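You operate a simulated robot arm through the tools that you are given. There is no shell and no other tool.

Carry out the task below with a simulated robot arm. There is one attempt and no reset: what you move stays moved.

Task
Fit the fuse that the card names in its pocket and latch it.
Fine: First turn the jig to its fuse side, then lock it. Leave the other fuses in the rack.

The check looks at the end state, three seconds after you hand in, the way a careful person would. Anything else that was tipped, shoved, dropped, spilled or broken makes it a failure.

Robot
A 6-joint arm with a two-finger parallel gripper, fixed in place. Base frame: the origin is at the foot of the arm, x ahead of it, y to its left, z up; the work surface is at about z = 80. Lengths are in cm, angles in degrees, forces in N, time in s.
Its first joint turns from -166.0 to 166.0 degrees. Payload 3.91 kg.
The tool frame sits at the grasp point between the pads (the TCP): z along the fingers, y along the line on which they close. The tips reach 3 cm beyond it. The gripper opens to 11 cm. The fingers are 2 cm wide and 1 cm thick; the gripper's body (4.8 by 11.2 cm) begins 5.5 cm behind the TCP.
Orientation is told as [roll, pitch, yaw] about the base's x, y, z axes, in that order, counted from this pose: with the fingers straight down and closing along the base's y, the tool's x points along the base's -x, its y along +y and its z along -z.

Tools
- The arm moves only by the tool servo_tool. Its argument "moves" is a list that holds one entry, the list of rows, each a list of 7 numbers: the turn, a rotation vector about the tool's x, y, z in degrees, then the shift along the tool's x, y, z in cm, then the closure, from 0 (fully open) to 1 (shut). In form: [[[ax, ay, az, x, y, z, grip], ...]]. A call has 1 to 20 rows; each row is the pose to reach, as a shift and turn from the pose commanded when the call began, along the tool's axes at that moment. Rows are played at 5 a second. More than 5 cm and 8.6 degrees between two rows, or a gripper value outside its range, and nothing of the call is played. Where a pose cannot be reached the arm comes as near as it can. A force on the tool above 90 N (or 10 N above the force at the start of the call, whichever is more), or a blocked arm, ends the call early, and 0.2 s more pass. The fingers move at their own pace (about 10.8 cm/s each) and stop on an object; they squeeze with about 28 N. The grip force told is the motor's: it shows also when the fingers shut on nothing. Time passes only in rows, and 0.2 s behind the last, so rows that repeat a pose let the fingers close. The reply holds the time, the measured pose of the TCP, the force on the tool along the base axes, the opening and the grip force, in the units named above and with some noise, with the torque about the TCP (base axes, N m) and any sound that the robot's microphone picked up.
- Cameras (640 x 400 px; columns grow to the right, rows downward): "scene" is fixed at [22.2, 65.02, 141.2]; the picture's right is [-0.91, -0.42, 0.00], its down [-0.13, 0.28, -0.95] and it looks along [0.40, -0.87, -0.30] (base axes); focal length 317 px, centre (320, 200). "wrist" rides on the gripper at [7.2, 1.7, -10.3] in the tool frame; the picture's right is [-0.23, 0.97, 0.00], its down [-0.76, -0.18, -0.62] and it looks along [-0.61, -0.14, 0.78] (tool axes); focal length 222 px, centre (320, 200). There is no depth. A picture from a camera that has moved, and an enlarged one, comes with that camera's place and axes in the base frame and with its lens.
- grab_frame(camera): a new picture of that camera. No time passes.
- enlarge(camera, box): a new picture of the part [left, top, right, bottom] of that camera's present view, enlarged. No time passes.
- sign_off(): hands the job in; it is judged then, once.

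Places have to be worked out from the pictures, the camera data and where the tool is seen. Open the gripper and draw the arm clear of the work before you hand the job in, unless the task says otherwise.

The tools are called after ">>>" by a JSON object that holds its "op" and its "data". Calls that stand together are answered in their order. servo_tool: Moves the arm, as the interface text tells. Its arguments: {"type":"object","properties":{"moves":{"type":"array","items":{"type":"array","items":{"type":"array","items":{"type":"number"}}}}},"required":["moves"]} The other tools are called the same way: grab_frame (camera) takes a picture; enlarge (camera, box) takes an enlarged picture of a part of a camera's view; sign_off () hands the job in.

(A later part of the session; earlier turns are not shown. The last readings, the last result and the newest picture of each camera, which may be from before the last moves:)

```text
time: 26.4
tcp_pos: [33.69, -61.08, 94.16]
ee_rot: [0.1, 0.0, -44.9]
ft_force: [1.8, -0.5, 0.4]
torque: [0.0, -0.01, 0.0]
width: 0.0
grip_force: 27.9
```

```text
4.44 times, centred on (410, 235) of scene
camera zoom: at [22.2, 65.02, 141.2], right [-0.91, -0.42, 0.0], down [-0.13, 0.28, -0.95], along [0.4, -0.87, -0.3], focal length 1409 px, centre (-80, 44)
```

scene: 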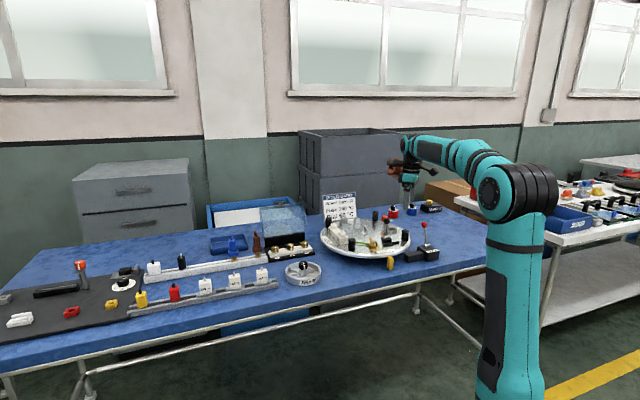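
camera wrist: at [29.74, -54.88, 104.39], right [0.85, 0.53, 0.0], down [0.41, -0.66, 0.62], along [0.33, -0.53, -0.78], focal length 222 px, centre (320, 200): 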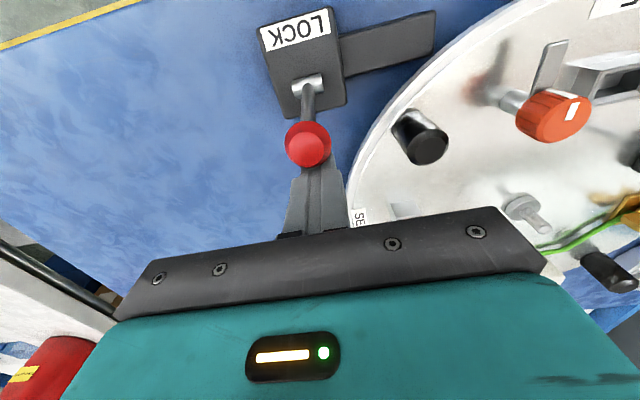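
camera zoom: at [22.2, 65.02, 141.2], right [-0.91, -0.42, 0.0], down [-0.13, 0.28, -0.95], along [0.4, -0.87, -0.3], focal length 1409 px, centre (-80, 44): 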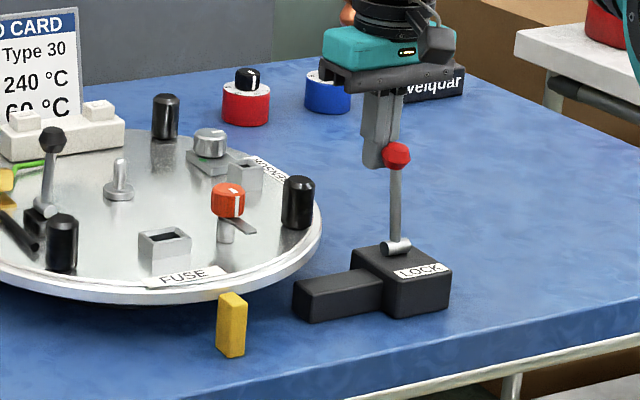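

The lever yields lightly and follows the fingers. I'll keep pushing along the same line, in small steps.

>>> {"op": "servo_tool", "data": {"moves": [[[0, 0, 0, 0.6, 0, 0, 1], [0, 0, 0, 1.2, 0, 0, 1], [0, 0, 0, 1.8, 0, 0, 1], [0, 0, 0, 2.4, 0, 0, 1], [0, 0, 0, 3.0, 0, 0, 1], [0, 0, 0, 3.6, 0, 0, 1], [0, 0, 0, 4.2, 0, 0, 1]]]}}

>>> {"op": "grab_frame", "data": {"camera": "wrist"}}

>>> {"op": "enlarge", "data": {"camera": "scene", "box": [350, 190, 470, 280]}}

```text
time: 28.0
tcp_pos: [30.72, -58.16, 94.09]
ee_rot: [0.1, -0.1, -45.0]
ft_force: [0.2, 0.2, -0.2]
torque: [0.0, -0.02, 0.0]
width: 0.0
grip_force: 28.3
```

```text
taken
camera wrist: at [26.73, -51.92, 104.43], right [0.85, 0.53, 0.0], down [0.41, -0.66, 0.62], along [0.33, -0.53, -0.78], focal length 222 px, centre (320, 200)
```

wrist: 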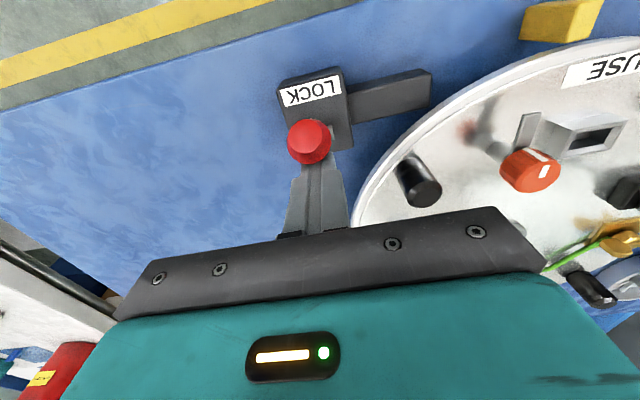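

```text
4.44 times, centred on (410, 235) of scene
camera zoom: at [22.2, 65.02, 141.2], right [-0.91, -0.42, 0.0], down [-0.13, 0.28, -0.95], along [0.4, -0.87, -0.3], focal length 1409 px, centre (-80, 44)
```

zoom: 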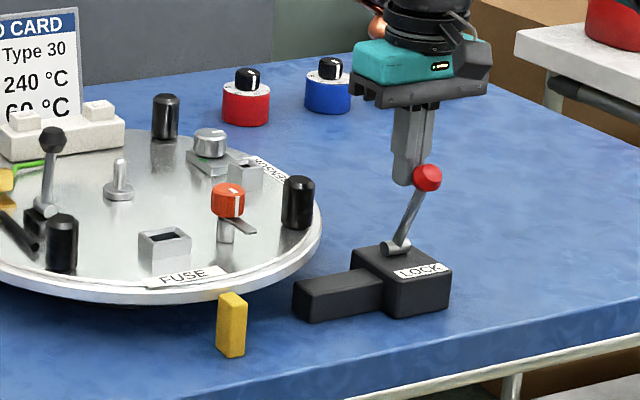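

The lever is past upright and leaning toward the LOCK label with no stop felt yet. I'll keep pushing, lowering slightly to follow the ball.

>>> {"op": "servo_tool", "data": {"moves": [[[0, 0, 0, 0.5, 0, 0.3, 1], [0, 0, 0, 1.0, 0, 0.6, 1], [0, 0, 0, 1.5, 0, 0.9, 1], [0, 0, 0, 2.0, 0, 1.2, 1], [0, 0, 0, 2.5, 0, 1.5, 1]]]}}

>>> {"op": "grab_frame", "data": {"camera": "wrist"}}

>>> {"op": "enlarge", "data": {"camera": "scene", "box": [350, 190, 470, 280]}}

```text
time: 29.2
tcp_pos: [29.28, -56.66, 92.87]
ee_rot: [0.0, -0.3, -44.9]
ft_force: [22.1, -26.5, 23.6]
torque: [-0.81, -0.4, 0.03]
width: 0.0
grip_force: 27.8
```

```text
taken
camera wrist: at [25.24, -50.3, 103.06], right [0.85, 0.53, 0.0], down [0.41, -0.66, 0.63], along [0.33, -0.53, -0.78], focal length 222 px, centre (320, 200)
```

wrist: 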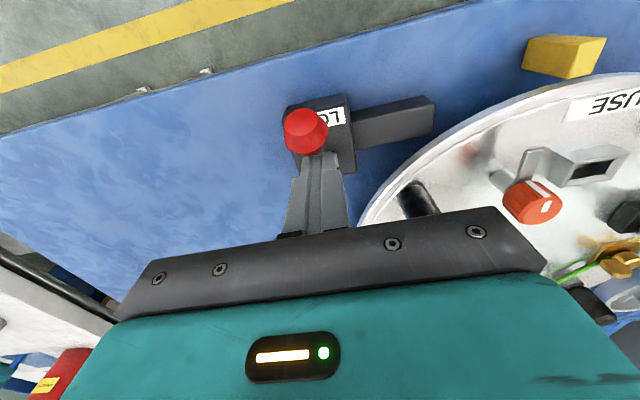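

```text
4.44 times, centred on (410, 235) of scene
camera zoom: at [22.2, 65.02, 141.2], right [-0.91, -0.42, 0.0], down [-0.13, 0.28, -0.95], along [0.4, -0.87, -0.3], focal length 1409 px, centre (-80, 44)
```

zoom: 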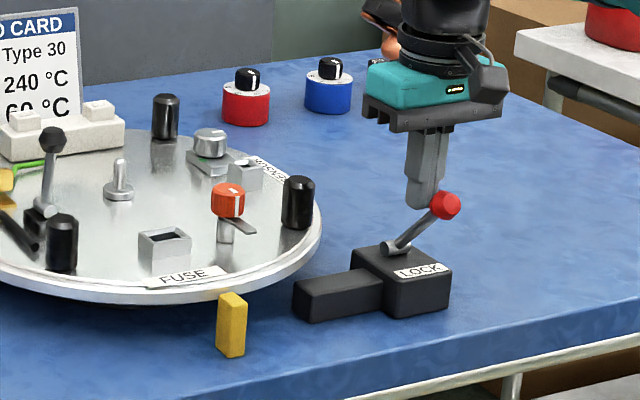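

The lever hit a stop, leaning fully toward LOCK, with about 35 N back on the tool. I'll back off, rise, and check that the lever stays.

>>> {"op": "servo_tool", "data": {"moves": [[[0, 0, 0, -1, 0, 0, 1], [0, 0, 0, -2.5, 0, -1, 1], [0, 0, 0, -4, 0, -5, 1], [0, 0, 0, -4, 0, -10, 1], [0, 0, 0, -4, 0, -14, 1]]]}}

>>> {"op": "grab_frame", "data": {"camera": "wrist"}}

>>> {"op": "enlarge", "data": {"camera": "scene", "box": [300, 180, 460, 280]}}

```text
time: 30.4
tcp_pos: [31.82, -59.28, 106.53]
ee_rot: [0.1, 0.1, -45.0]
ft_force: [-0.2, 0.0, 0.6]
torque: [0.04, 0.0, 0.01]
width: 0.02
grip_force: 27.4
```

```text
taken
camera wrist: at [27.88, -53.12, 116.8], right [0.85, 0.53, 0.0], down [0.41, -0.66, 0.62], along [0.33, -0.53, -0.78], focal length 222 px, centre (320, 200)
```

wrist: 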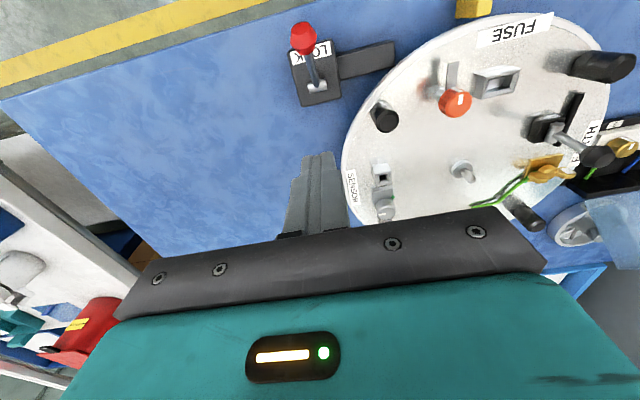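

```text
4.00 times, centred on (380, 230) of scene
camera zoom: at [22.2, 65.02, 141.2], right [-0.91, -0.42, 0.0], down [-0.13, 0.28, -0.95], along [0.4, -0.87, -0.3], focal length 1268 px, centre (80, 80)
```

zoom: 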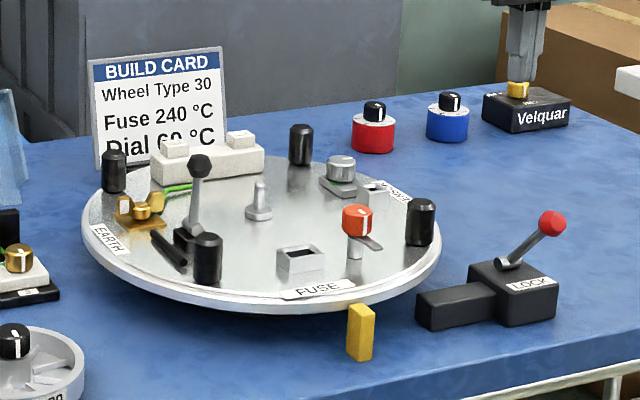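

The lever stays thrown toward LOCK. I'll check that the jig is really held by caging the nearest peg and nudging it very slightly while watching the force.

>>> {"op": "servo_tool", "data": {"moves": [[[0, 0, -7.5, -0.5, 1.2, 0, 0.8], [0, 0, -15, -1.0, 2.4, 1, 0.6], [0, 0, -22.5, -1.55, 3.5, 3, 0.6], [0, 0, -30, -2.1, 4.7, 5, 0.6], [0, 0, -37.5, -2.6, 5.9, 7, 0.6], [0, 0, -45, -3.08, 7.01, 9, 0.6], [0, 0, -45, -3.08, 7.01, 10.5, 0.6]]]}}

>>> {"op": "grab_frame", "data": {"camera": "wrist"}}

```text
time: 32.0
tcp_pos: [38.94, -56.44, 96.03]
ee_rot: [-0.1, -0.1, 0.1]
ft_force: [-0.4, -1.4, -0.2]
torque: [-0.03, 0.01, 0.02]
width: 4.39
grip_force: 0.1
```

```text
taken
camera wrist: at [31.57, -54.86, 106.24], right [0.23, 0.97, 0.0], down [0.76, -0.18, 0.62], along [0.61, -0.14, -0.78], focal length 222 px, centre (320, 200)
```

wrist: 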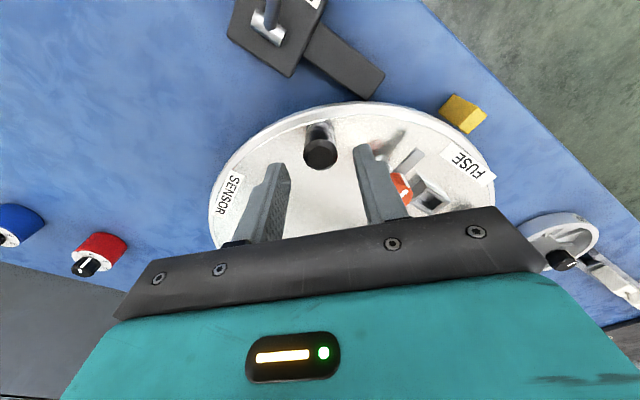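

The peg sits exactly where the earlier one did, so I'll lower around it and nudge about 1.1 cm, just past contact.

>>> {"op": "servo_tool", "data": {"moves": [[[0, 0, 0, 0, 0, 1.5, 0.6], [0, 0, 0, 0, 0, 3, 0.6], [0, 0, 0, 0, 0, 4.2, 0.6], [0, 0, 0, 0, 0.4, 4.2, 0.6], [0, 0, 0, 0, 0.8, 4.2, 0.6], [0, 0, 0, 0, 1.0, 4.2, 0.6], [0, 0, 0, 0, 1.1, 4.2, 0.6]]]}}

>>> {"op": "enlarge", "data": {"camera": "wrist", "box": [180, 80, 480, 240]}}

```text
time: 33.6
tcp_pos: [38.97, -55.5, 91.96]
ee_rot: [-0.1, -0.1, -0.1]
ft_force: [0.2, -11.7, -0.6]
torque: [-0.29, 0.01, -0.05]
width: 4.98
grip_force: 6.0
```

```text
2.13 times, centred on (330, 160) of wrist
camera zoom: at [31.59, -53.86, 102.17], right [0.23, 0.97, 0.0], down [0.76, -0.18, 0.62], along [0.61, -0.14, -0.78], focal length 474 px, centre (299, 285)
```

zoom: 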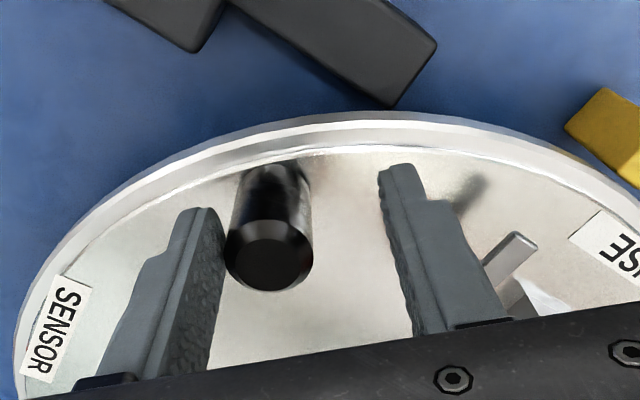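

The jig resists with about 12 N where before it turned freely, so it is locked. I'll back off, rise clear, and move high over to the fuse rack for a look.

>>> {"op": "servo_tool", "data": {"moves": [[[0, 0, 0, 0, -1.1, 0, 0.6], [0, 0, 0, 0, -1.1, -4, 0.6], [0, 0, 0, 0, -1.1, -8, 0.6], [0, 0, 0, 0, -1.1, -12, 0.6], [0, 0, 0, -2, 2.5, -14, 0.3], [0, 0, 0, -4.5, 6, -16, 0], [0, 0, 0, -7, 10, -17, 0], [0, 0, 0, -9.5, 14, -17, 0], [0, 0, 0, -12, 18, -17, 0], [0, 0, 0, -14.5, 22, -17, 0], [0, 0, 0, -17, 26, -17, 0], [0, 0, 0, -19.5, 30, -17, 0], [0, 0, 0, -22, 34, -17, 0], [0, 0, 0, -24.5, 38, -17, 0], [0, 0, 0, -26.5, 42, -17, 0], [0, 0, 0, -28.5, 46, -17, 0], [0, 0, 0, -30, 49.4, -17, 0]]]}}

>>> {"op": "grab_frame", "data": {"camera": "wrist"}}

>>> {"op": "grab_frame", "data": {"camera": "scene"}}

```text
time: 37.2
tcp_pos: [69.0, -5.98, 108.91]
ee_rot: [0.0, -0.1, -0.1]
ft_force: [-0.2, 0.3, 0.3]
torque: [-0.01, -0.03, -0.03]
width: 11.03
grip_force: 0.0
```

```text
taken
camera wrist: at [61.65, -4.47, 119.19], right [0.23, 0.97, 0.0], down [0.76, -0.18, 0.62], along [0.61, -0.14, -0.78], focal length 222 px, centre (320, 200)
```

wrist: 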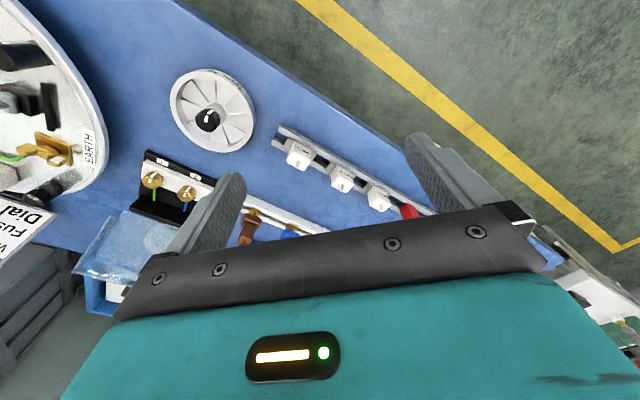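

```text
taken
```

scene: 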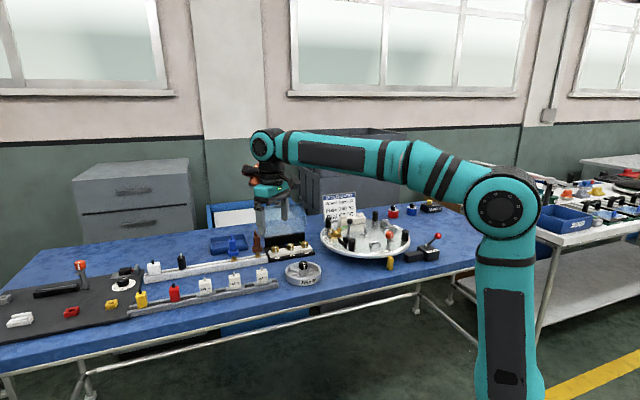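

>>> {"op": "enlarge", "data": {"camera": "wrist", "box": [250, 110, 450, 235]}}

>>> {"op": "enlarge", "data": {"camera": "scene", "box": [190, 255, 290, 305]}}

```text
3.20 times, centred on (350, 172) of wrist
camera zoom: at [61.65, -4.47, 119.19], right [0.23, 0.97, 0.0], down [0.76, -0.18, 0.62], along [0.61, -0.14, -0.78], focal length 711 px, centre (224, 288)
```

zoom: 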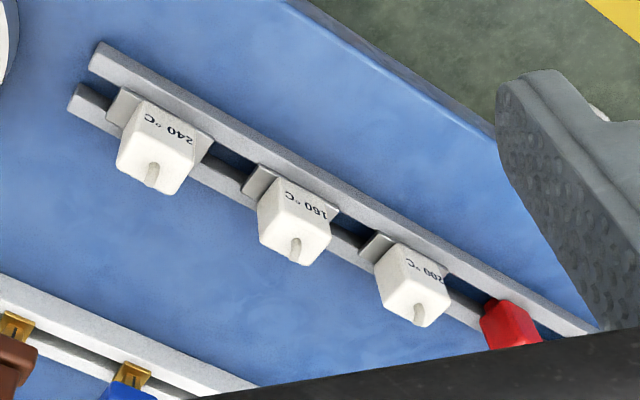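

```text
6.40 times, centred on (240, 280) of scene
camera zoom: at [22.2, 65.02, 141.2], right [-0.91, -0.42, 0.0], down [-0.13, 0.28, -0.95], along [0.4, -0.87, -0.3], focal length 2029 px, centre (832, -312)
```

zoom: 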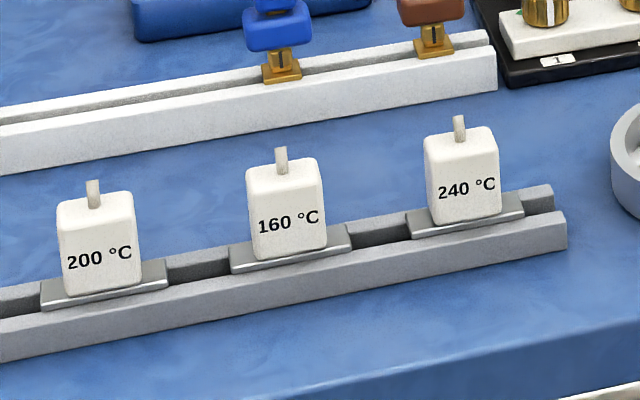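

The 240 °C fuse is at the near end of the rack, a white block with a grey flange and a small nub on top. I'll zoom in more.

>>> {"op": "enlarge", "data": {"camera": "wrist", "box": [270, 120, 350, 180]}}

>>> {"op": "enlarge", "data": {"camera": "scene", "box": [245, 265, 290, 300]}}

```text
6.67 times, centred on (310, 150) of wrist
camera zoom: at [61.65, -4.47, 119.19], right [0.23, 0.97, 0.0], down [0.76, -0.18, 0.62], along [0.61, -0.14, -0.78], focal length 1481 px, centre (387, 533)
```

zoom: 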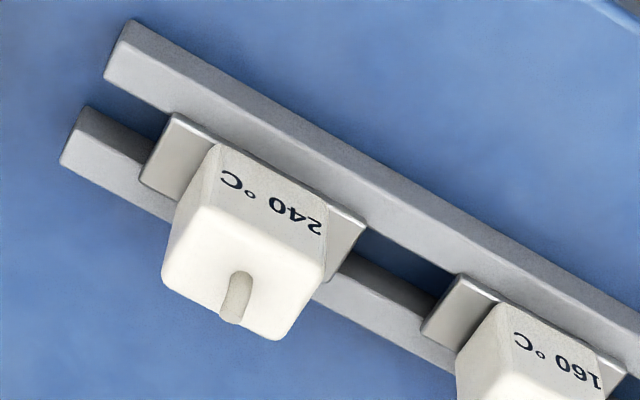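

```text
11.43 times, centred on (268, 282) of scene
camera zoom: at [22.2, 65.02, 141.2], right [-0.91, -0.42, 0.0], down [-0.13, 0.28, -0.95], along [0.4, -0.87, -0.3], focal length 3624 px, centre (920, -743)
```

zoom: 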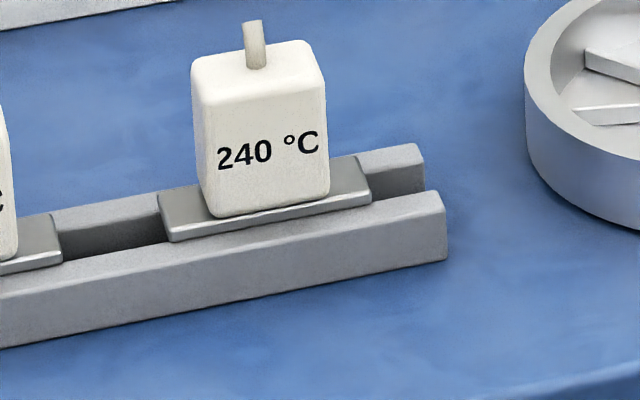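

The rack runs along about (0.7, 0.7), and the fuse's long flange already points the way the pocket does. I estimate the fuse top at about (78, -12, 87); I'll move above it with the tool turned to yaw -45 and measure again.

>>> {"op": "servo_tool", "data": {"moves": [[[0, 0, 7.5, -1.5, -1, 1, 0], [0, 0, 15, -3, -2, 2, 0], [0, 0, 22.5, -4.5, -3, 3, 0], [0, 0, 30, -6, -4, 4, 0], [0, 0, 37.5, -7.5, -5, 5, 0], [0, 0, 45, -9, -6, 7, 0]]]}}

>>> {"op": "grab_frame", "data": {"camera": "wrist"}}

>>> {"op": "enlarge", "data": {"camera": "wrist", "box": [240, 60, 400, 180]}}

```text
time: 38.6
tcp_pos: [77.89, -11.88, 101.97]
ee_rot: [0.0, -0.1, -45.1]
ft_force: [-0.5, -0.7, 0.9]
torque: [0.0, -0.03, 0.02]
width: 11.02
grip_force: 0.0
```

```text
taken
camera wrist: at [73.91, -5.65, 112.28], right [0.85, 0.53, 0.0], down [0.41, -0.67, 0.62], along [0.33, -0.53, -0.78], focal length 222 px, centre (320, 200)
```

wrist: 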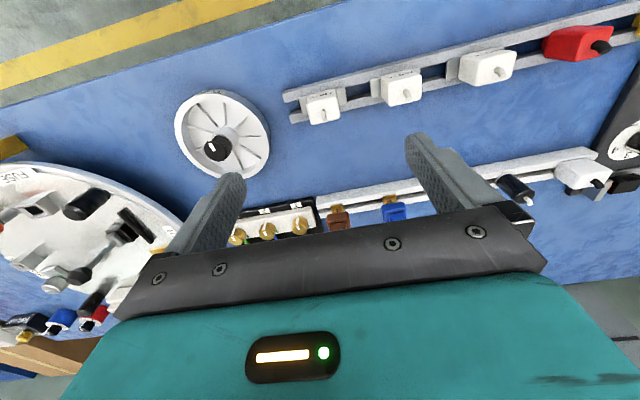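

```text
3.33 times, centred on (320, 120) of wrist
camera zoom: at [73.91, -5.65, 112.28], right [0.85, 0.53, 0.0], down [0.41, -0.67, 0.62], along [0.33, -0.53, -0.78], focal length 740 px, centre (320, 467)
```

zoom: 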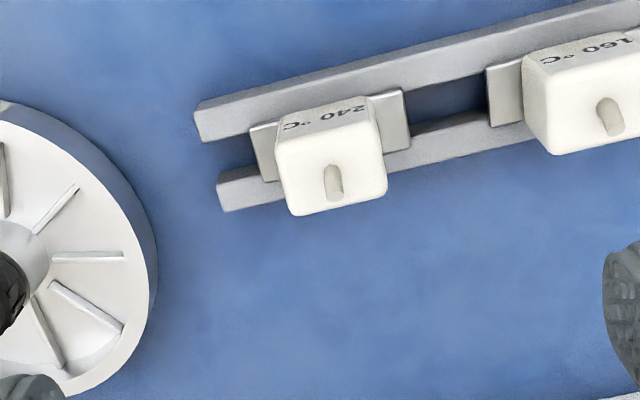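

The fuse's top face centre comes out at about (78.4, -12.05, 86.4), about 3.7 long and 2.4 thick, aligned with the rack. I'll centre over it, set the fingers to about 5.8 cm so they clear the next fuse, and go partway down.

>>> {"op": "servo_tool", "data": {"moves": [[[0, 0, 0, -0.2, 0.1, 2, 0.47], [0, 0, 0, -0.48, 0.24, 5, 0.47], [0, 0, 0, -0.48, 0.24, 8, 0.47], [0, 0, 0, -0.48, 0.24, 10, 0.47]]]}}

>>> {"op": "grab_frame", "data": {"camera": "wrist"}}

>>> {"op": "enlarge", "data": {"camera": "scene", "box": [210, 235, 310, 305]}}

```text
time: 39.6
tcp_pos: [78.52, -12.17, 91.95]
ee_rot: [0.1, -0.1, -45.0]
ft_force: [-0.2, -0.6, -0.6]
torque: [-0.02, -0.02, 0.04]
width: 5.83
grip_force: 0.1
```

```text
taken
camera wrist: at [74.5, -5.86, 102.2], right [0.85, 0.53, 0.0], down [0.41, -0.66, 0.62], along [0.33, -0.53, -0.78], focal length 222 px, centre (320, 200)
```

wrist: 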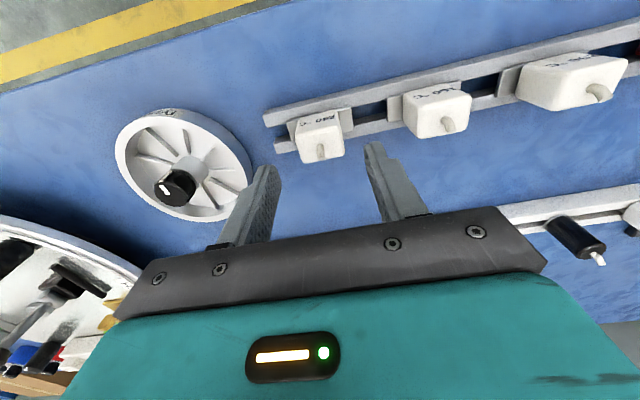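

```text
5.71 times, centred on (260, 270) of scene
camera zoom: at [22.2, 65.02, 141.2], right [-0.91, -0.42, 0.0], down [-0.13, 0.28, -0.95], along [0.4, -0.87, -0.3], focal length 1812 px, centre (663, -200)
```

zoom: 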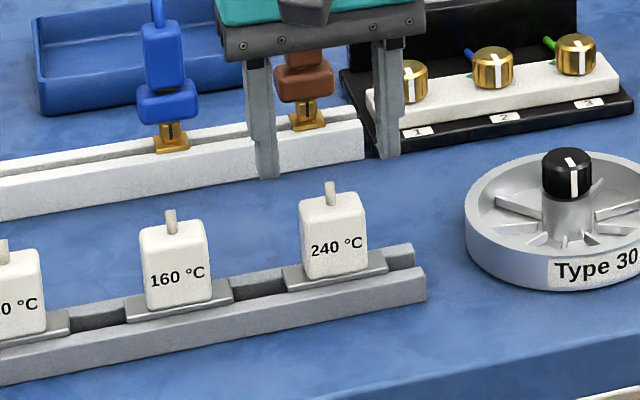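

>>> {"op": "enlarge", "data": {"camera": "wrist", "box": [240, 100, 400, 200]}}

```text
4.00 times, centred on (320, 150) of wrist
camera zoom: at [74.5, -5.86, 102.2], right [0.85, 0.53, 0.0], down [0.41, -0.66, 0.62], along [0.33, -0.53, -0.78], focal length 888 px, centre (320, 400)
```

zoom: 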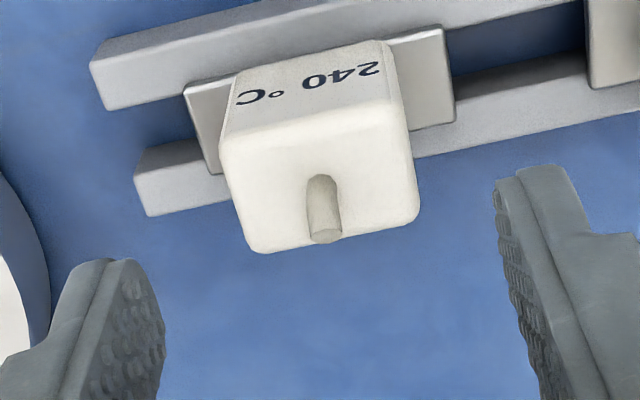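

The fuse is centred and square between the finger lines. I'll go down to TCP z ≈ 86.6 so the tips stay just above the flange, then look.

>>> {"op": "servo_tool", "data": {"moves": [[[0, 0, 0, 0, 0, 1.5, 0.47], [0, 0, 0, 0, 0, 3, 0.47], [0, 0, 0, 0, 0, 4.2, 0.47], [0, 0, 0, 0, 0, 5.3, 0.47]]]}}

>>> {"op": "enlarge", "data": {"camera": "scene", "box": [220, 240, 310, 305]}}

>>> {"op": "enlarge", "data": {"camera": "wrist", "box": [220, 100, 420, 230]}}

```text
time: 40.6
tcp_pos: [78.58, -12.01, 86.68]
ee_rot: [0.1, -0.1, -45.0]
ft_force: [-0.7, -0.7, -0.2]
torque: [0.01, -0.02, -0.01]
width: 5.83
grip_force: 0.0
```

```text
6.15 times, centred on (265, 272) of scene
camera zoom: at [22.2, 65.02, 141.2], right [-0.91, -0.42, 0.0], down [-0.13, 0.28, -0.95], along [0.4, -0.87, -0.3], focal length 1951 px, centre (658, -246)
```

zoom: 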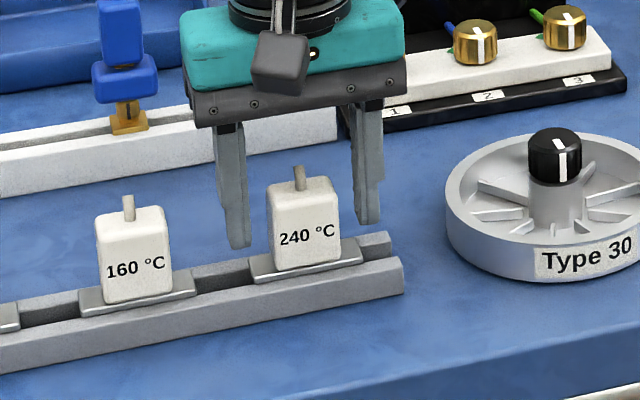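

```text
3.08 times, centred on (320, 165) of wrist
camera zoom: at [74.52, -5.88, 97.0], right [0.85, 0.53, 0.0], down [0.41, -0.66, 0.62], along [0.33, -0.53, -0.78], focal length 684 px, centre (320, 308)
```

zoom: 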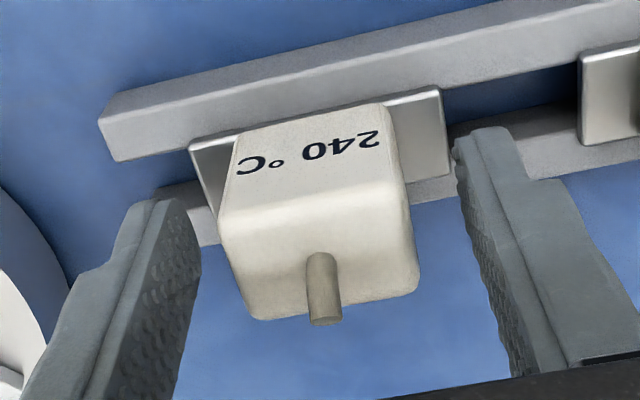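

The fingers straddle the block evenly, with tips above the flange. I'll close on it.

>>> {"op": "servo_tool", "data": {"moves": [[[0, 0, 0, 0, 0, 0, 0.55], [0, 0, 0, 0, 0, 0, 0.62], [0, 0, 0, 0, 0, 0, 0.7], [0, 0, 0, 0, 0, 0, 0.8], [0, 0, 0, 0, 0, 0, 0.8]]]}}

>>> {"op": "enlarge", "data": {"camera": "wrist", "box": [220, 100, 420, 230]}}

>>> {"op": "enlarge", "data": {"camera": "scene", "box": [220, 240, 310, 305]}}

```text
time: 41.8
tcp_pos: [78.54, -12.04, 86.66]
ee_rot: [0.0, 0.1, -45.0]
ft_force: [-0.5, -0.5, -0.9]
torque: [0.02, 0.03, 0.01]
width: 3.53
grip_force: 28.4
```

```text
3.08 times, centred on (320, 165) of wrist
camera zoom: at [74.53, -5.88, 97.01], right [0.85, 0.53, 0.0], down [0.41, -0.66, 0.62], along [0.33, -0.53, -0.78], focal length 684 px, centre (320, 308)
```

zoom: 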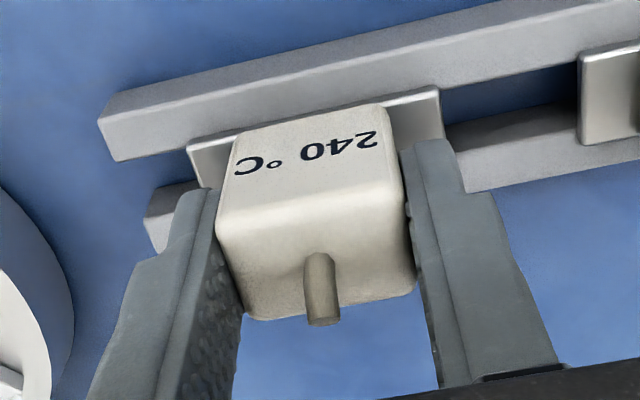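

```text
6.15 times, centred on (265, 272) of scene
camera zoom: at [22.2, 65.02, 141.2], right [-0.91, -0.42, 0.0], down [-0.13, 0.28, -0.95], along [0.4, -0.87, -0.3], focal length 1951 px, centre (658, -246)
```

zoom: 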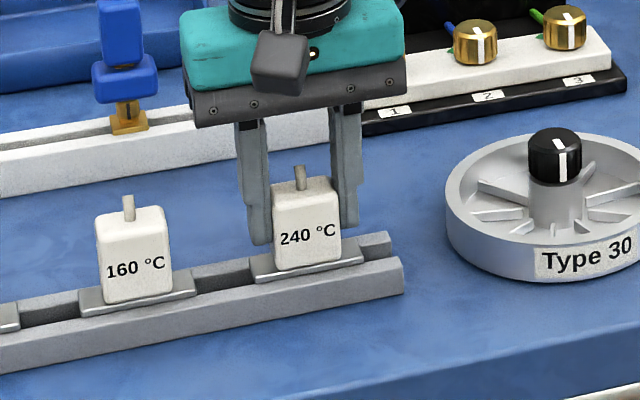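

Gripped at 3.53 cm width with 28 N. I'll lift straight up slowly out of the rack.

>>> {"op": "servo_tool", "data": {"moves": [[[0, 0, 0, 0, 0, -0.5, 0.8], [0, 0, 0, 0, 0, -1.0, 0.8], [0, 0, 0, 0, 0, -2, 0.8], [0, 0, 0, 0, 0, -3.5, 0.8], [0, 0, 0, 0, 0, -5.5, 0.8], [0, 0, 0, 0, 0, -8, 0.8], [0, 0, 0, 0, 0, -11, 0.8], [0, 0, 0, 0, 0, -14, 0.8]]]}}

>>> {"op": "grab_frame", "data": {"camera": "wrist"}}

>>> {"op": "enlarge", "data": {"camera": "scene", "box": [180, 180, 340, 300]}}

```text
time: 43.6
tcp_pos: [78.48, -12.05, 100.66]
ee_rot: [0.0, 0.1, -44.9]
ft_force: [0.5, 0.1, -0.5]
torque: [-0.01, 0.01, -0.01]
width: 3.55
grip_force: 28.2
```

```text
taken
camera wrist: at [74.46, -5.84, 110.91], right [0.85, 0.53, 0.0], down [0.41, -0.66, 0.62], along [0.33, -0.53, -0.78], focal length 222 px, centre (320, 200)
```

wrist: 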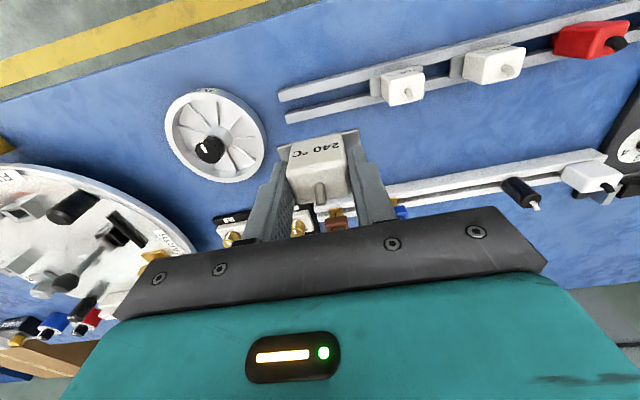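

```text
3.33 times, centred on (260, 240) of scene
camera zoom: at [22.2, 65.02, 141.2], right [-0.91, -0.42, 0.0], down [-0.13, 0.28, -0.95], along [0.4, -0.87, -0.3], focal length 1057 px, centre (520, 67)
```

zoom: 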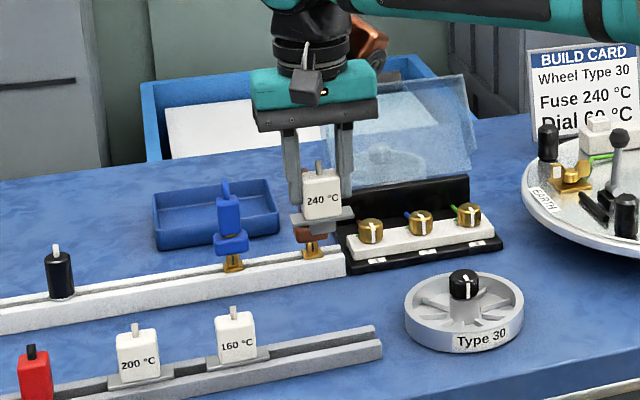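

The fuse came out cleanly and the others stay put. I'll zoom in on the held fuse to see its underside.

>>> {"op": "enlarge", "data": {"camera": "scene", "box": [250, 215, 300, 260]}}

>>> {"op": "enlarge", "data": {"camera": "wrist", "box": [240, 110, 400, 220]}}

>>> {"op": "enlarge", "data": {"camera": "scene", "box": [345, 220, 445, 275]}}

```text
8.89 times, centred on (275, 238) of scene
camera zoom: at [22.2, 65.02, 141.2], right [-0.91, -0.42, 0.0], down [-0.13, 0.28, -0.95], along [0.4, -0.87, -0.3], focal length 2818 px, centre (720, -133)
```

zoom: 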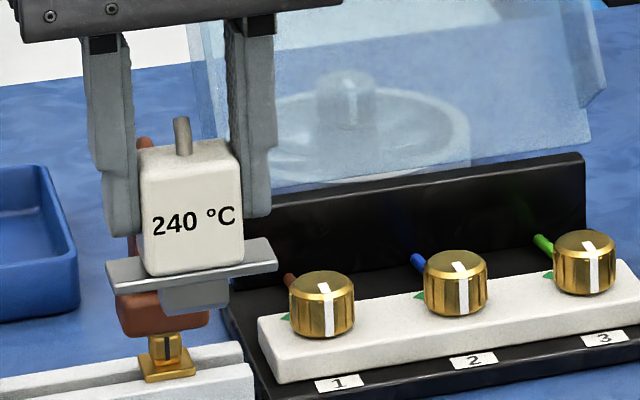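

```text
3.64 times, centred on (320, 165) of wrist
camera zoom: at [74.46, -5.84, 110.91], right [0.85, 0.53, 0.0], down [0.41, -0.66, 0.62], along [0.33, -0.53, -0.78], focal length 808 px, centre (320, 327)
```

zoom: 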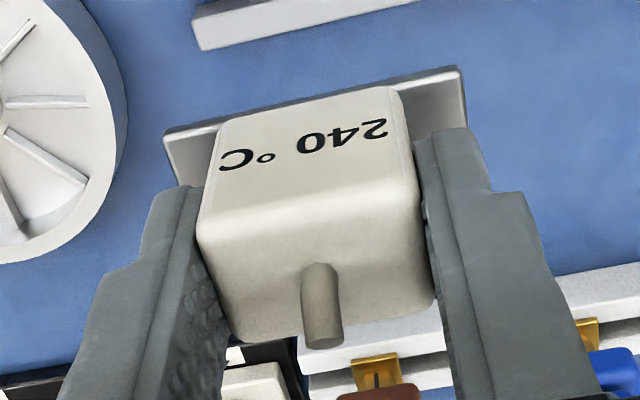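

```text
6.40 times, centred on (395, 248) of scene
camera zoom: at [22.2, 65.02, 141.2], right [-0.91, -0.42, 0.0], down [-0.13, 0.28, -0.95], along [0.4, -0.87, -0.3], focal length 2029 px, centre (-160, -104)
```

zoom: 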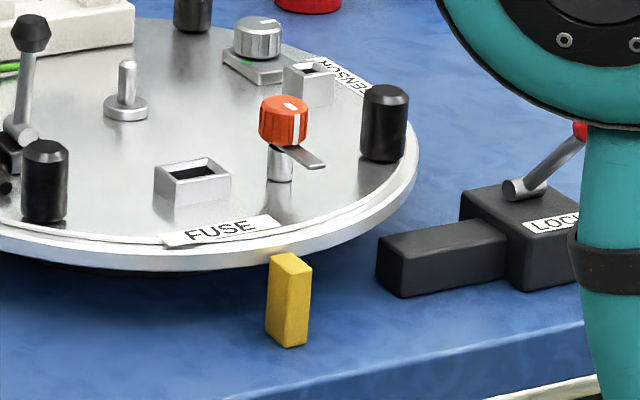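

The fuse has a small stub about 2.5 cm wide under its flange, and the pocket's opening matches. I'll carry it at height along the table to above the pocket, which I estimate at about (49, -46.5).

>>> {"op": "servo_tool", "data": {"moves": [[[0, 0, 0, 0, 0, -3, 0.8], [0, 0, 0, -0.2, -3, -5, 0.8], [0, 0, 0, -0.5, -6.5, -6, 0.8], [0, 0, 0, -0.8, -10.3, -6, 0.8], [0, 0, 0, -1.1, -14.1, -6, 0.8], [0, 0, 0, -1.4, -17.9, -6, 0.8], [0, 0, 0, -1.7, -21.7, -6, 0.8], [0, 0, 0, -2.0, -25.5, -6, 0.8], [0, 0, 0, -2.3, -29.3, -6, 0.8], [0, 0, 0, -2.6, -33.1, -6, 0.8], [0, 0, 0, -2.9, -36.9, -6, 0.8], [0, 0, 0, -3.2, -40.7, -5, 0.8], [0, 0, 0, -3.4, -43.5, -4, 0.8], [0, 0, 0, -3.5, -45.2, -3, 0.8], [0, 0, 0, -3.5, -45.2, -3, 0.8]]]}}

>>> {"op": "grab_frame", "data": {"camera": "wrist"}}

>>> {"op": "enlarge", "data": {"camera": "wrist", "box": [220, 60, 420, 200]}}

>>> {"op": "enlarge", "data": {"camera": "scene", "box": [310, 180, 450, 280]}}

```text
time: 46.8
tcp_pos: [49.05, -46.76, 103.55]
ee_rot: [0.0, 0.1, -45.0]
ft_force: [-0.1, 0.3, -0.6]
torque: [-0.01, 0.02, 0.0]
width: 3.53
grip_force: 28.3
```

```text
taken
camera wrist: at [45.06, -40.47, 113.87], right [0.85, 0.53, 0.0], down [0.41, -0.66, 0.62], along [0.33, -0.53, -0.78], focal length 222 px, centre (320, 200)
```

wrist: 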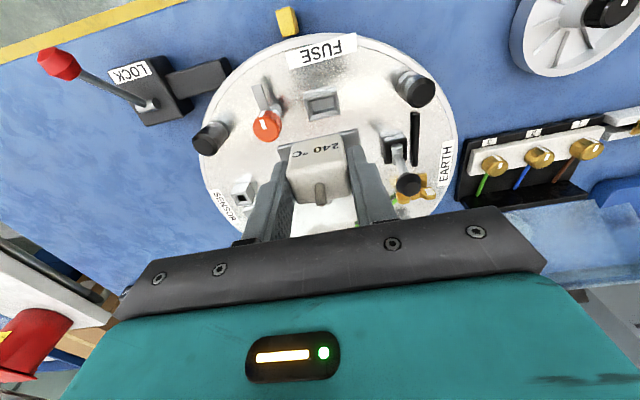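

```text
2.86 times, centred on (320, 130) of wrist
camera zoom: at [45.06, -40.47, 113.87], right [0.85, 0.53, 0.0], down [0.41, -0.66, 0.62], along [0.33, -0.53, -0.78], focal length 635 px, centre (320, 400)
```

zoom: 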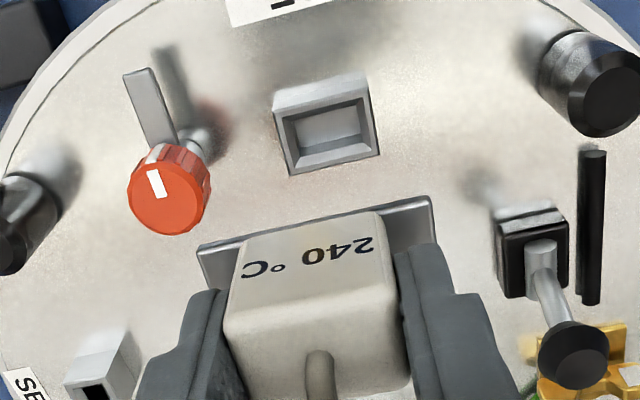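

```text
4.00 times, centred on (380, 230) of scene
camera zoom: at [22.2, 65.02, 141.2], right [-0.91, -0.42, 0.0], down [-0.13, 0.28, -0.95], along [0.4, -0.87, -0.3], focal length 1268 px, centre (80, 80)
```

zoom: 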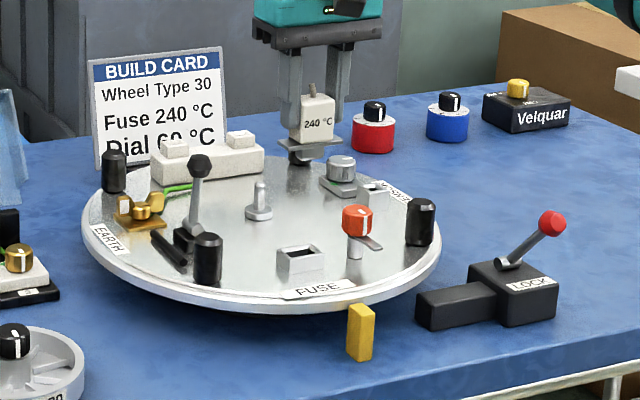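

The pocket is at about (49.3, -46.58) with its frame top near z = 88, and its edges are parallel to the fuse's flange to within half a degree. I'll correct by +0.3 cm along the flange and −0.15 across, and lower until the stub is just above the frame.

>>> {"op": "servo_tool", "data": {"moves": [[[0, 0, 0, -0.15, 0.3, 0, 0.8], [0, 0, 0, -0.15, 0.3, 2, 0.8], [0, 0, 0, -0.15, 0.3, 4, 0.8], [0, 0, 0, -0.15, 0.3, 6, 0.8], [0, 0, 0, -0.15, 0.3, 7.5, 0.8]]]}}

>>> {"op": "enlarge", "data": {"camera": "wrist", "box": [220, 60, 420, 220]}}

>>> {"op": "enlarge", "data": {"camera": "scene", "box": [345, 210, 415, 260]}}

```text
time: 48.0
tcp_pos: [49.2, -46.46, 96.12]
ee_rot: [0.1, -0.1, -45.0]
ft_force: [0.6, -0.7, -0.6]
torque: [-0.02, 0.0, 0.02]
width: 3.55
grip_force: 28.0
```

```text
2.50 times, centred on (320, 140) of wrist
camera zoom: at [45.29, -40.23, 106.41], right [0.85, 0.53, 0.0], down [0.41, -0.66, 0.62], along [0.33, -0.53, -0.78], focal length 555 px, centre (320, 350)
```

zoom: 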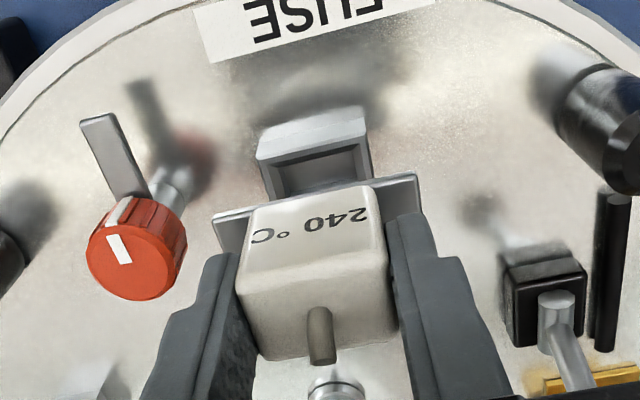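

```text
8.00 times, centred on (380, 235) of scene
camera zoom: at [22.2, 65.02, 141.2], right [-0.91, -0.42, 0.0], down [-0.13, 0.28, -0.95], along [0.4, -0.87, -0.3], focal length 2536 px, centre (-160, -80)
```

zoom: 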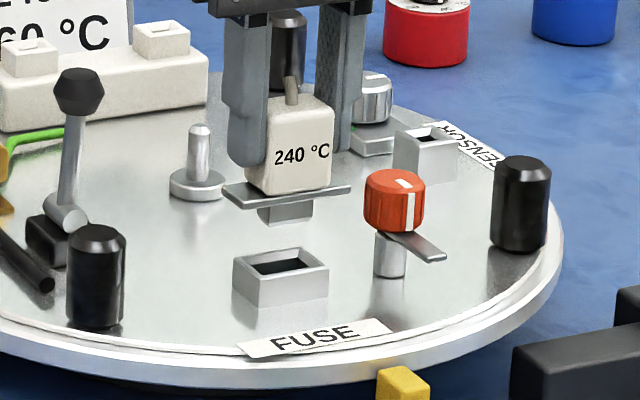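

The scene view shows the stub squarely over the opening. I'll enlarge once more on the stub and frame before lowering.

>>> {"op": "enlarge", "data": {"camera": "scene", "box": [362, 222, 398, 252]}}

>>> {"op": "enlarge", "data": {"camera": "wrist", "box": [280, 95, 400, 195]}}

```text
13.33 times, centred on (380, 237) of scene
camera zoom: at [22.2, 65.02, 141.2], right [-0.91, -0.42, 0.0], down [-0.13, 0.28, -0.95], along [0.4, -0.87, -0.3], focal length 4227 px, centre (-480, -293)
```

zoom: 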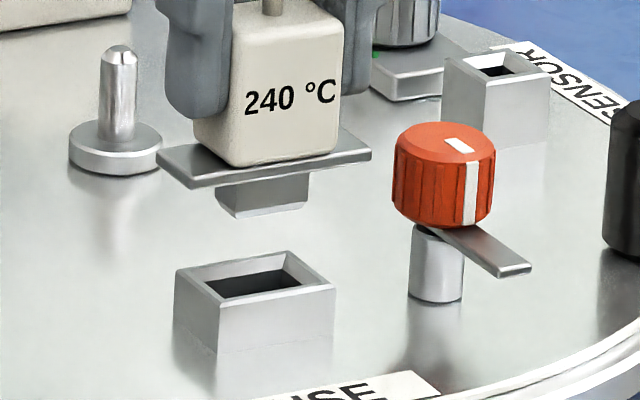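

```text
4.00 times, centred on (340, 145) of wrist
camera zoom: at [45.29, -40.23, 106.41], right [0.85, 0.53, 0.0], down [0.41, -0.66, 0.62], along [0.33, -0.53, -0.78], focal length 888 px, centre (240, 420)
```

zoom: 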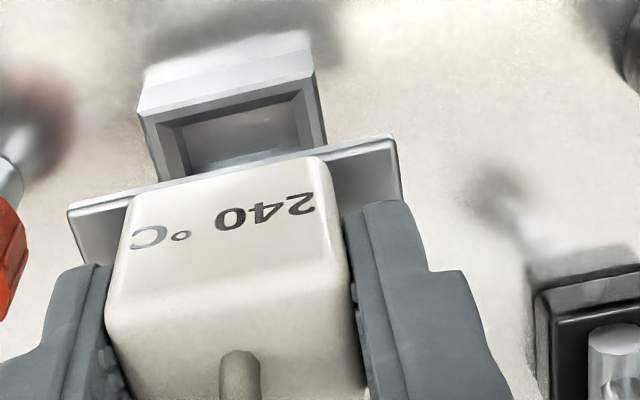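

The stub is about 2.4 cm above the frame and lined up along the flange; across, I judge it roughly 0.15–0.2 cm too far outward. I'll correct that and lower to just above the frame, where the scene camera can judge both directions.

>>> {"op": "servo_tool", "data": {"moves": [[[0, 0, 0, -0.15, 0, 0.5, 0.8], [0, 0, 0, -0.15, 0, 1.0, 0.8], [0, 0, 0, -0.15, 0, 1.5, 0.8], [0, 0, 0, -0.15, 0, 2.0, 0.8], [0, 0, 0, -0.15, 0, 2.0, 0.8]]]}}

>>> {"op": "enlarge", "data": {"camera": "scene", "box": [362, 226, 392, 250]}}

>>> {"op": "enlarge", "data": {"camera": "wrist", "box": [260, 95, 400, 205]}}

```text
time: 49.2
tcp_pos: [49.44, -46.53, 94.07]
ee_rot: [0.1, 0.0, -44.9]
ft_force: [0.3, -0.2, -0.4]
torque: [-0.02, -0.01, 0.01]
width: 3.54
grip_force: 28.0
```

```text
16.00 times, centred on (377, 238) of scene
camera zoom: at [22.2, 65.02, 141.2], right [-0.91, -0.42, 0.0], down [-0.13, 0.28, -0.95], along [0.4, -0.87, -0.3], focal length 5073 px, centre (-592, -408)
```

zoom: 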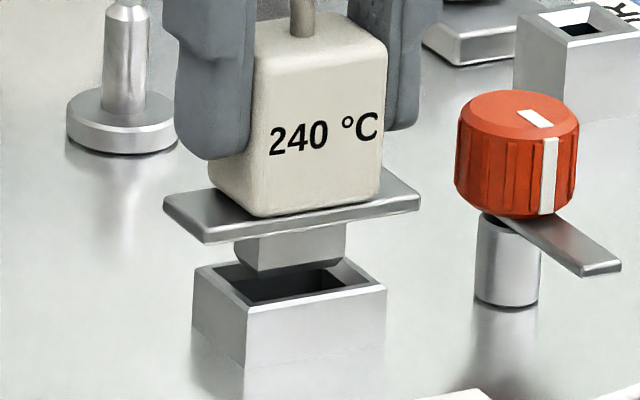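

```text
3.64 times, centred on (330, 150) of wrist
camera zoom: at [45.44, -40.37, 104.45], right [0.85, 0.53, 0.0], down [0.41, -0.66, 0.62], along [0.33, -0.53, -0.78], focal length 808 px, centre (284, 382)
```

zoom: 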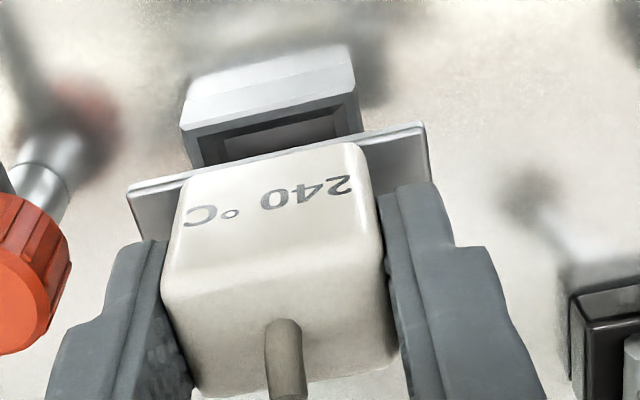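

>>> {"op": "enlarge", "data": {"camera": "scene", "box": [367, 236, 384, 248]}}

```text
16.00 times, centred on (376, 242) of scene
camera zoom: at [22.2, 65.02, 141.2], right [-0.91, -0.42, 0.0], down [-0.13, 0.28, -0.95], along [0.4, -0.87, -0.3], focal length 5073 px, centre (-568, -472)
```

zoom: 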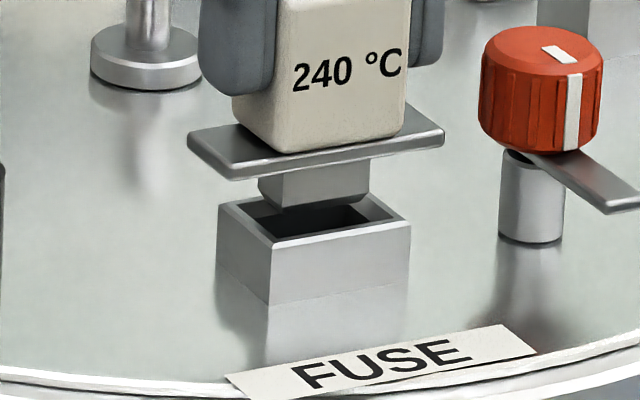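

The stub sits about 0.55 cm above the frame and inside the opening in both directions, with 2–3 mm to spare. I'll lower gently.

>>> {"op": "servo_tool", "data": {"moves": [[[0, 0, 0, 0, 0, 0.3, 0.8], [0, 0, 0, 0, 0, 0.6, 0.8], [0, 0, 0, 0, 0, 0.9, 0.8], [0, 0, 0, 0, 0, 1.1, 0.8]]]}}

>>> {"op": "enlarge", "data": {"camera": "scene", "box": [362, 228, 392, 252]}}

```text
time: 50.2
tcp_pos: [49.34, -46.5, 93.19]
ee_rot: [0.0, -0.1, -45.0]
ft_force: [3.6, -4.5, 5.6]
torque: [-0.29, -0.17, 0.02]
width: 3.52
grip_force: 28.7
```

```text
16.00 times, centred on (377, 240) of scene
camera zoom: at [22.2, 65.02, 141.2], right [-0.91, -0.42, 0.0], down [-0.13, 0.28, -0.95], along [0.4, -0.87, -0.3], focal length 5073 px, centre (-592, -440)
```

zoom: 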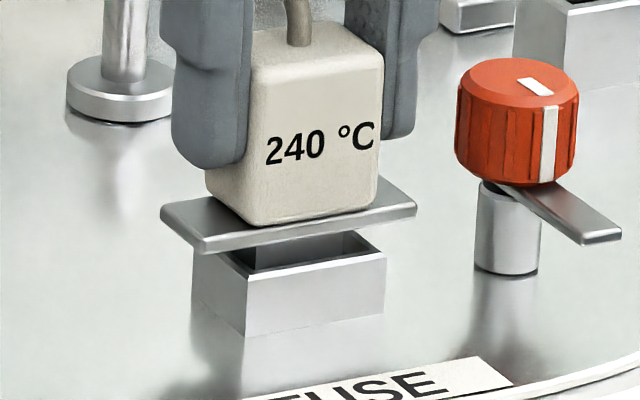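

The tool feels about 6 N inward and upward: the stub is touching the outer wall's edge, so it's slightly too far outward. I'll lift a little, shift 0.2 cm inward, and lower again.

>>> {"op": "servo_tool", "data": {"moves": [[[0, 0, 0, 0, 0, -0.5, 0.8], [0, 0, 0, -0.2, 0, -0.5, 0.8], [0, 0, 0, -0.2, 0, -0.2, 0.8], [0, 0, 0, -0.2, 0, 0, 0.8], [0, 0, 0, -0.2, 0, 0.15, 0.8]]]}}

>>> {"op": "enlarge", "data": {"camera": "scene", "box": [362, 228, 392, 252]}}

>>> {"op": "enlarge", "data": {"camera": "wrist", "box": [260, 95, 400, 205]}}

```text
time: 51.4
tcp_pos: [49.56, -46.59, 92.88]
ee_rot: [0.1, 0.0, -44.9]
ft_force: [-7.5, 13.6, 8.6]
torque: [0.76, 0.34, 0.06]
width: 3.54
grip_force: 28.0
```

```text
16.00 times, centred on (377, 240) of scene
camera zoom: at [22.2, 65.02, 141.2], right [-0.91, -0.42, 0.0], down [-0.13, 0.28, -0.95], along [0.4, -0.87, -0.3], focal length 5073 px, centre (-592, -440)
```

zoom: 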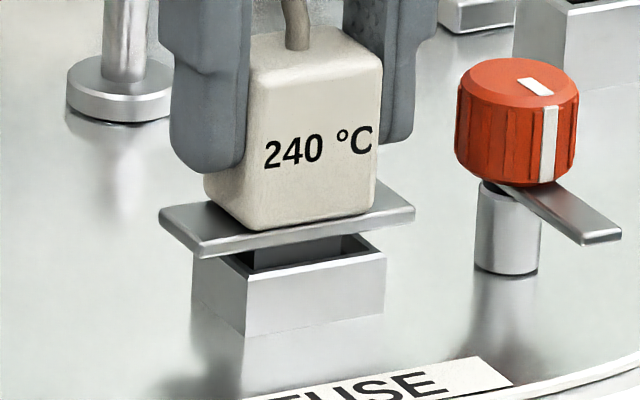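

```text
3.64 times, centred on (330, 150) of wrist
camera zoom: at [45.5, -40.41, 103.23], right [0.85, 0.53, 0.0], down [0.41, -0.66, 0.62], along [0.33, -0.53, -0.78], focal length 808 px, centre (284, 382)
```

zoom: 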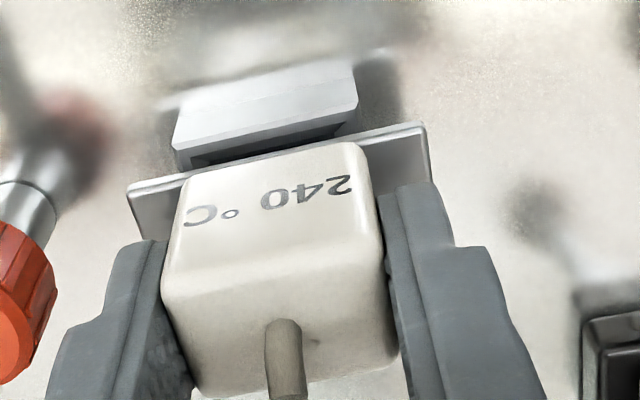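

Now the push is outward (about 15 N) with a little along the flange, so the fit is snug and the true centre is in between. I'll ease back 0.14 cm outward and 0.05 along, then press down gently.

>>> {"op": "servo_tool", "data": {"moves": [[[0, 0, 0, 0, 0, -0.3, 0.8], [0, 0, 0, 0.14, 0.05, -0.3, 0.8], [0, 0, 0, 0.14, 0.05, -0.1, 0.8], [0, 0, 0, 0.14, 0.05, 0.1, 0.8]]]}}

>>> {"op": "enlarge", "data": {"camera": "scene", "box": [362, 228, 392, 252]}}

```text
time: 52.4
tcp_pos: [49.53, -46.67, 92.82]
ee_rot: [0.0, 0.0, -44.9]
ft_force: [2.5, 1.1, 5.4]
torque: [0.0, -0.19, -0.03]
width: 3.54
grip_force: 27.8
```

```text
16.00 times, centred on (377, 240) of scene
camera zoom: at [22.2, 65.02, 141.2], right [-0.91, -0.42, 0.0], down [-0.13, 0.28, -0.95], along [0.4, -0.87, -0.3], focal length 5073 px, centre (-592, -440)
```

zoom: 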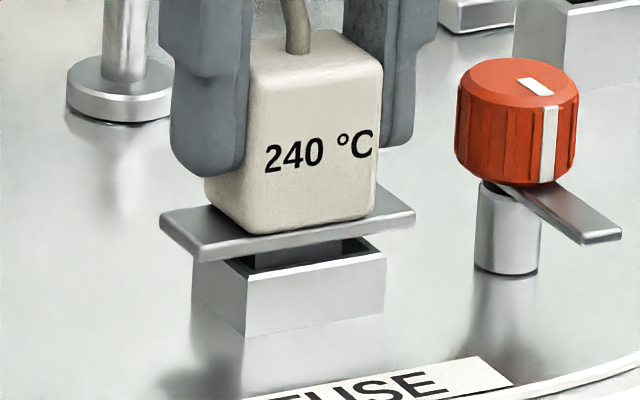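

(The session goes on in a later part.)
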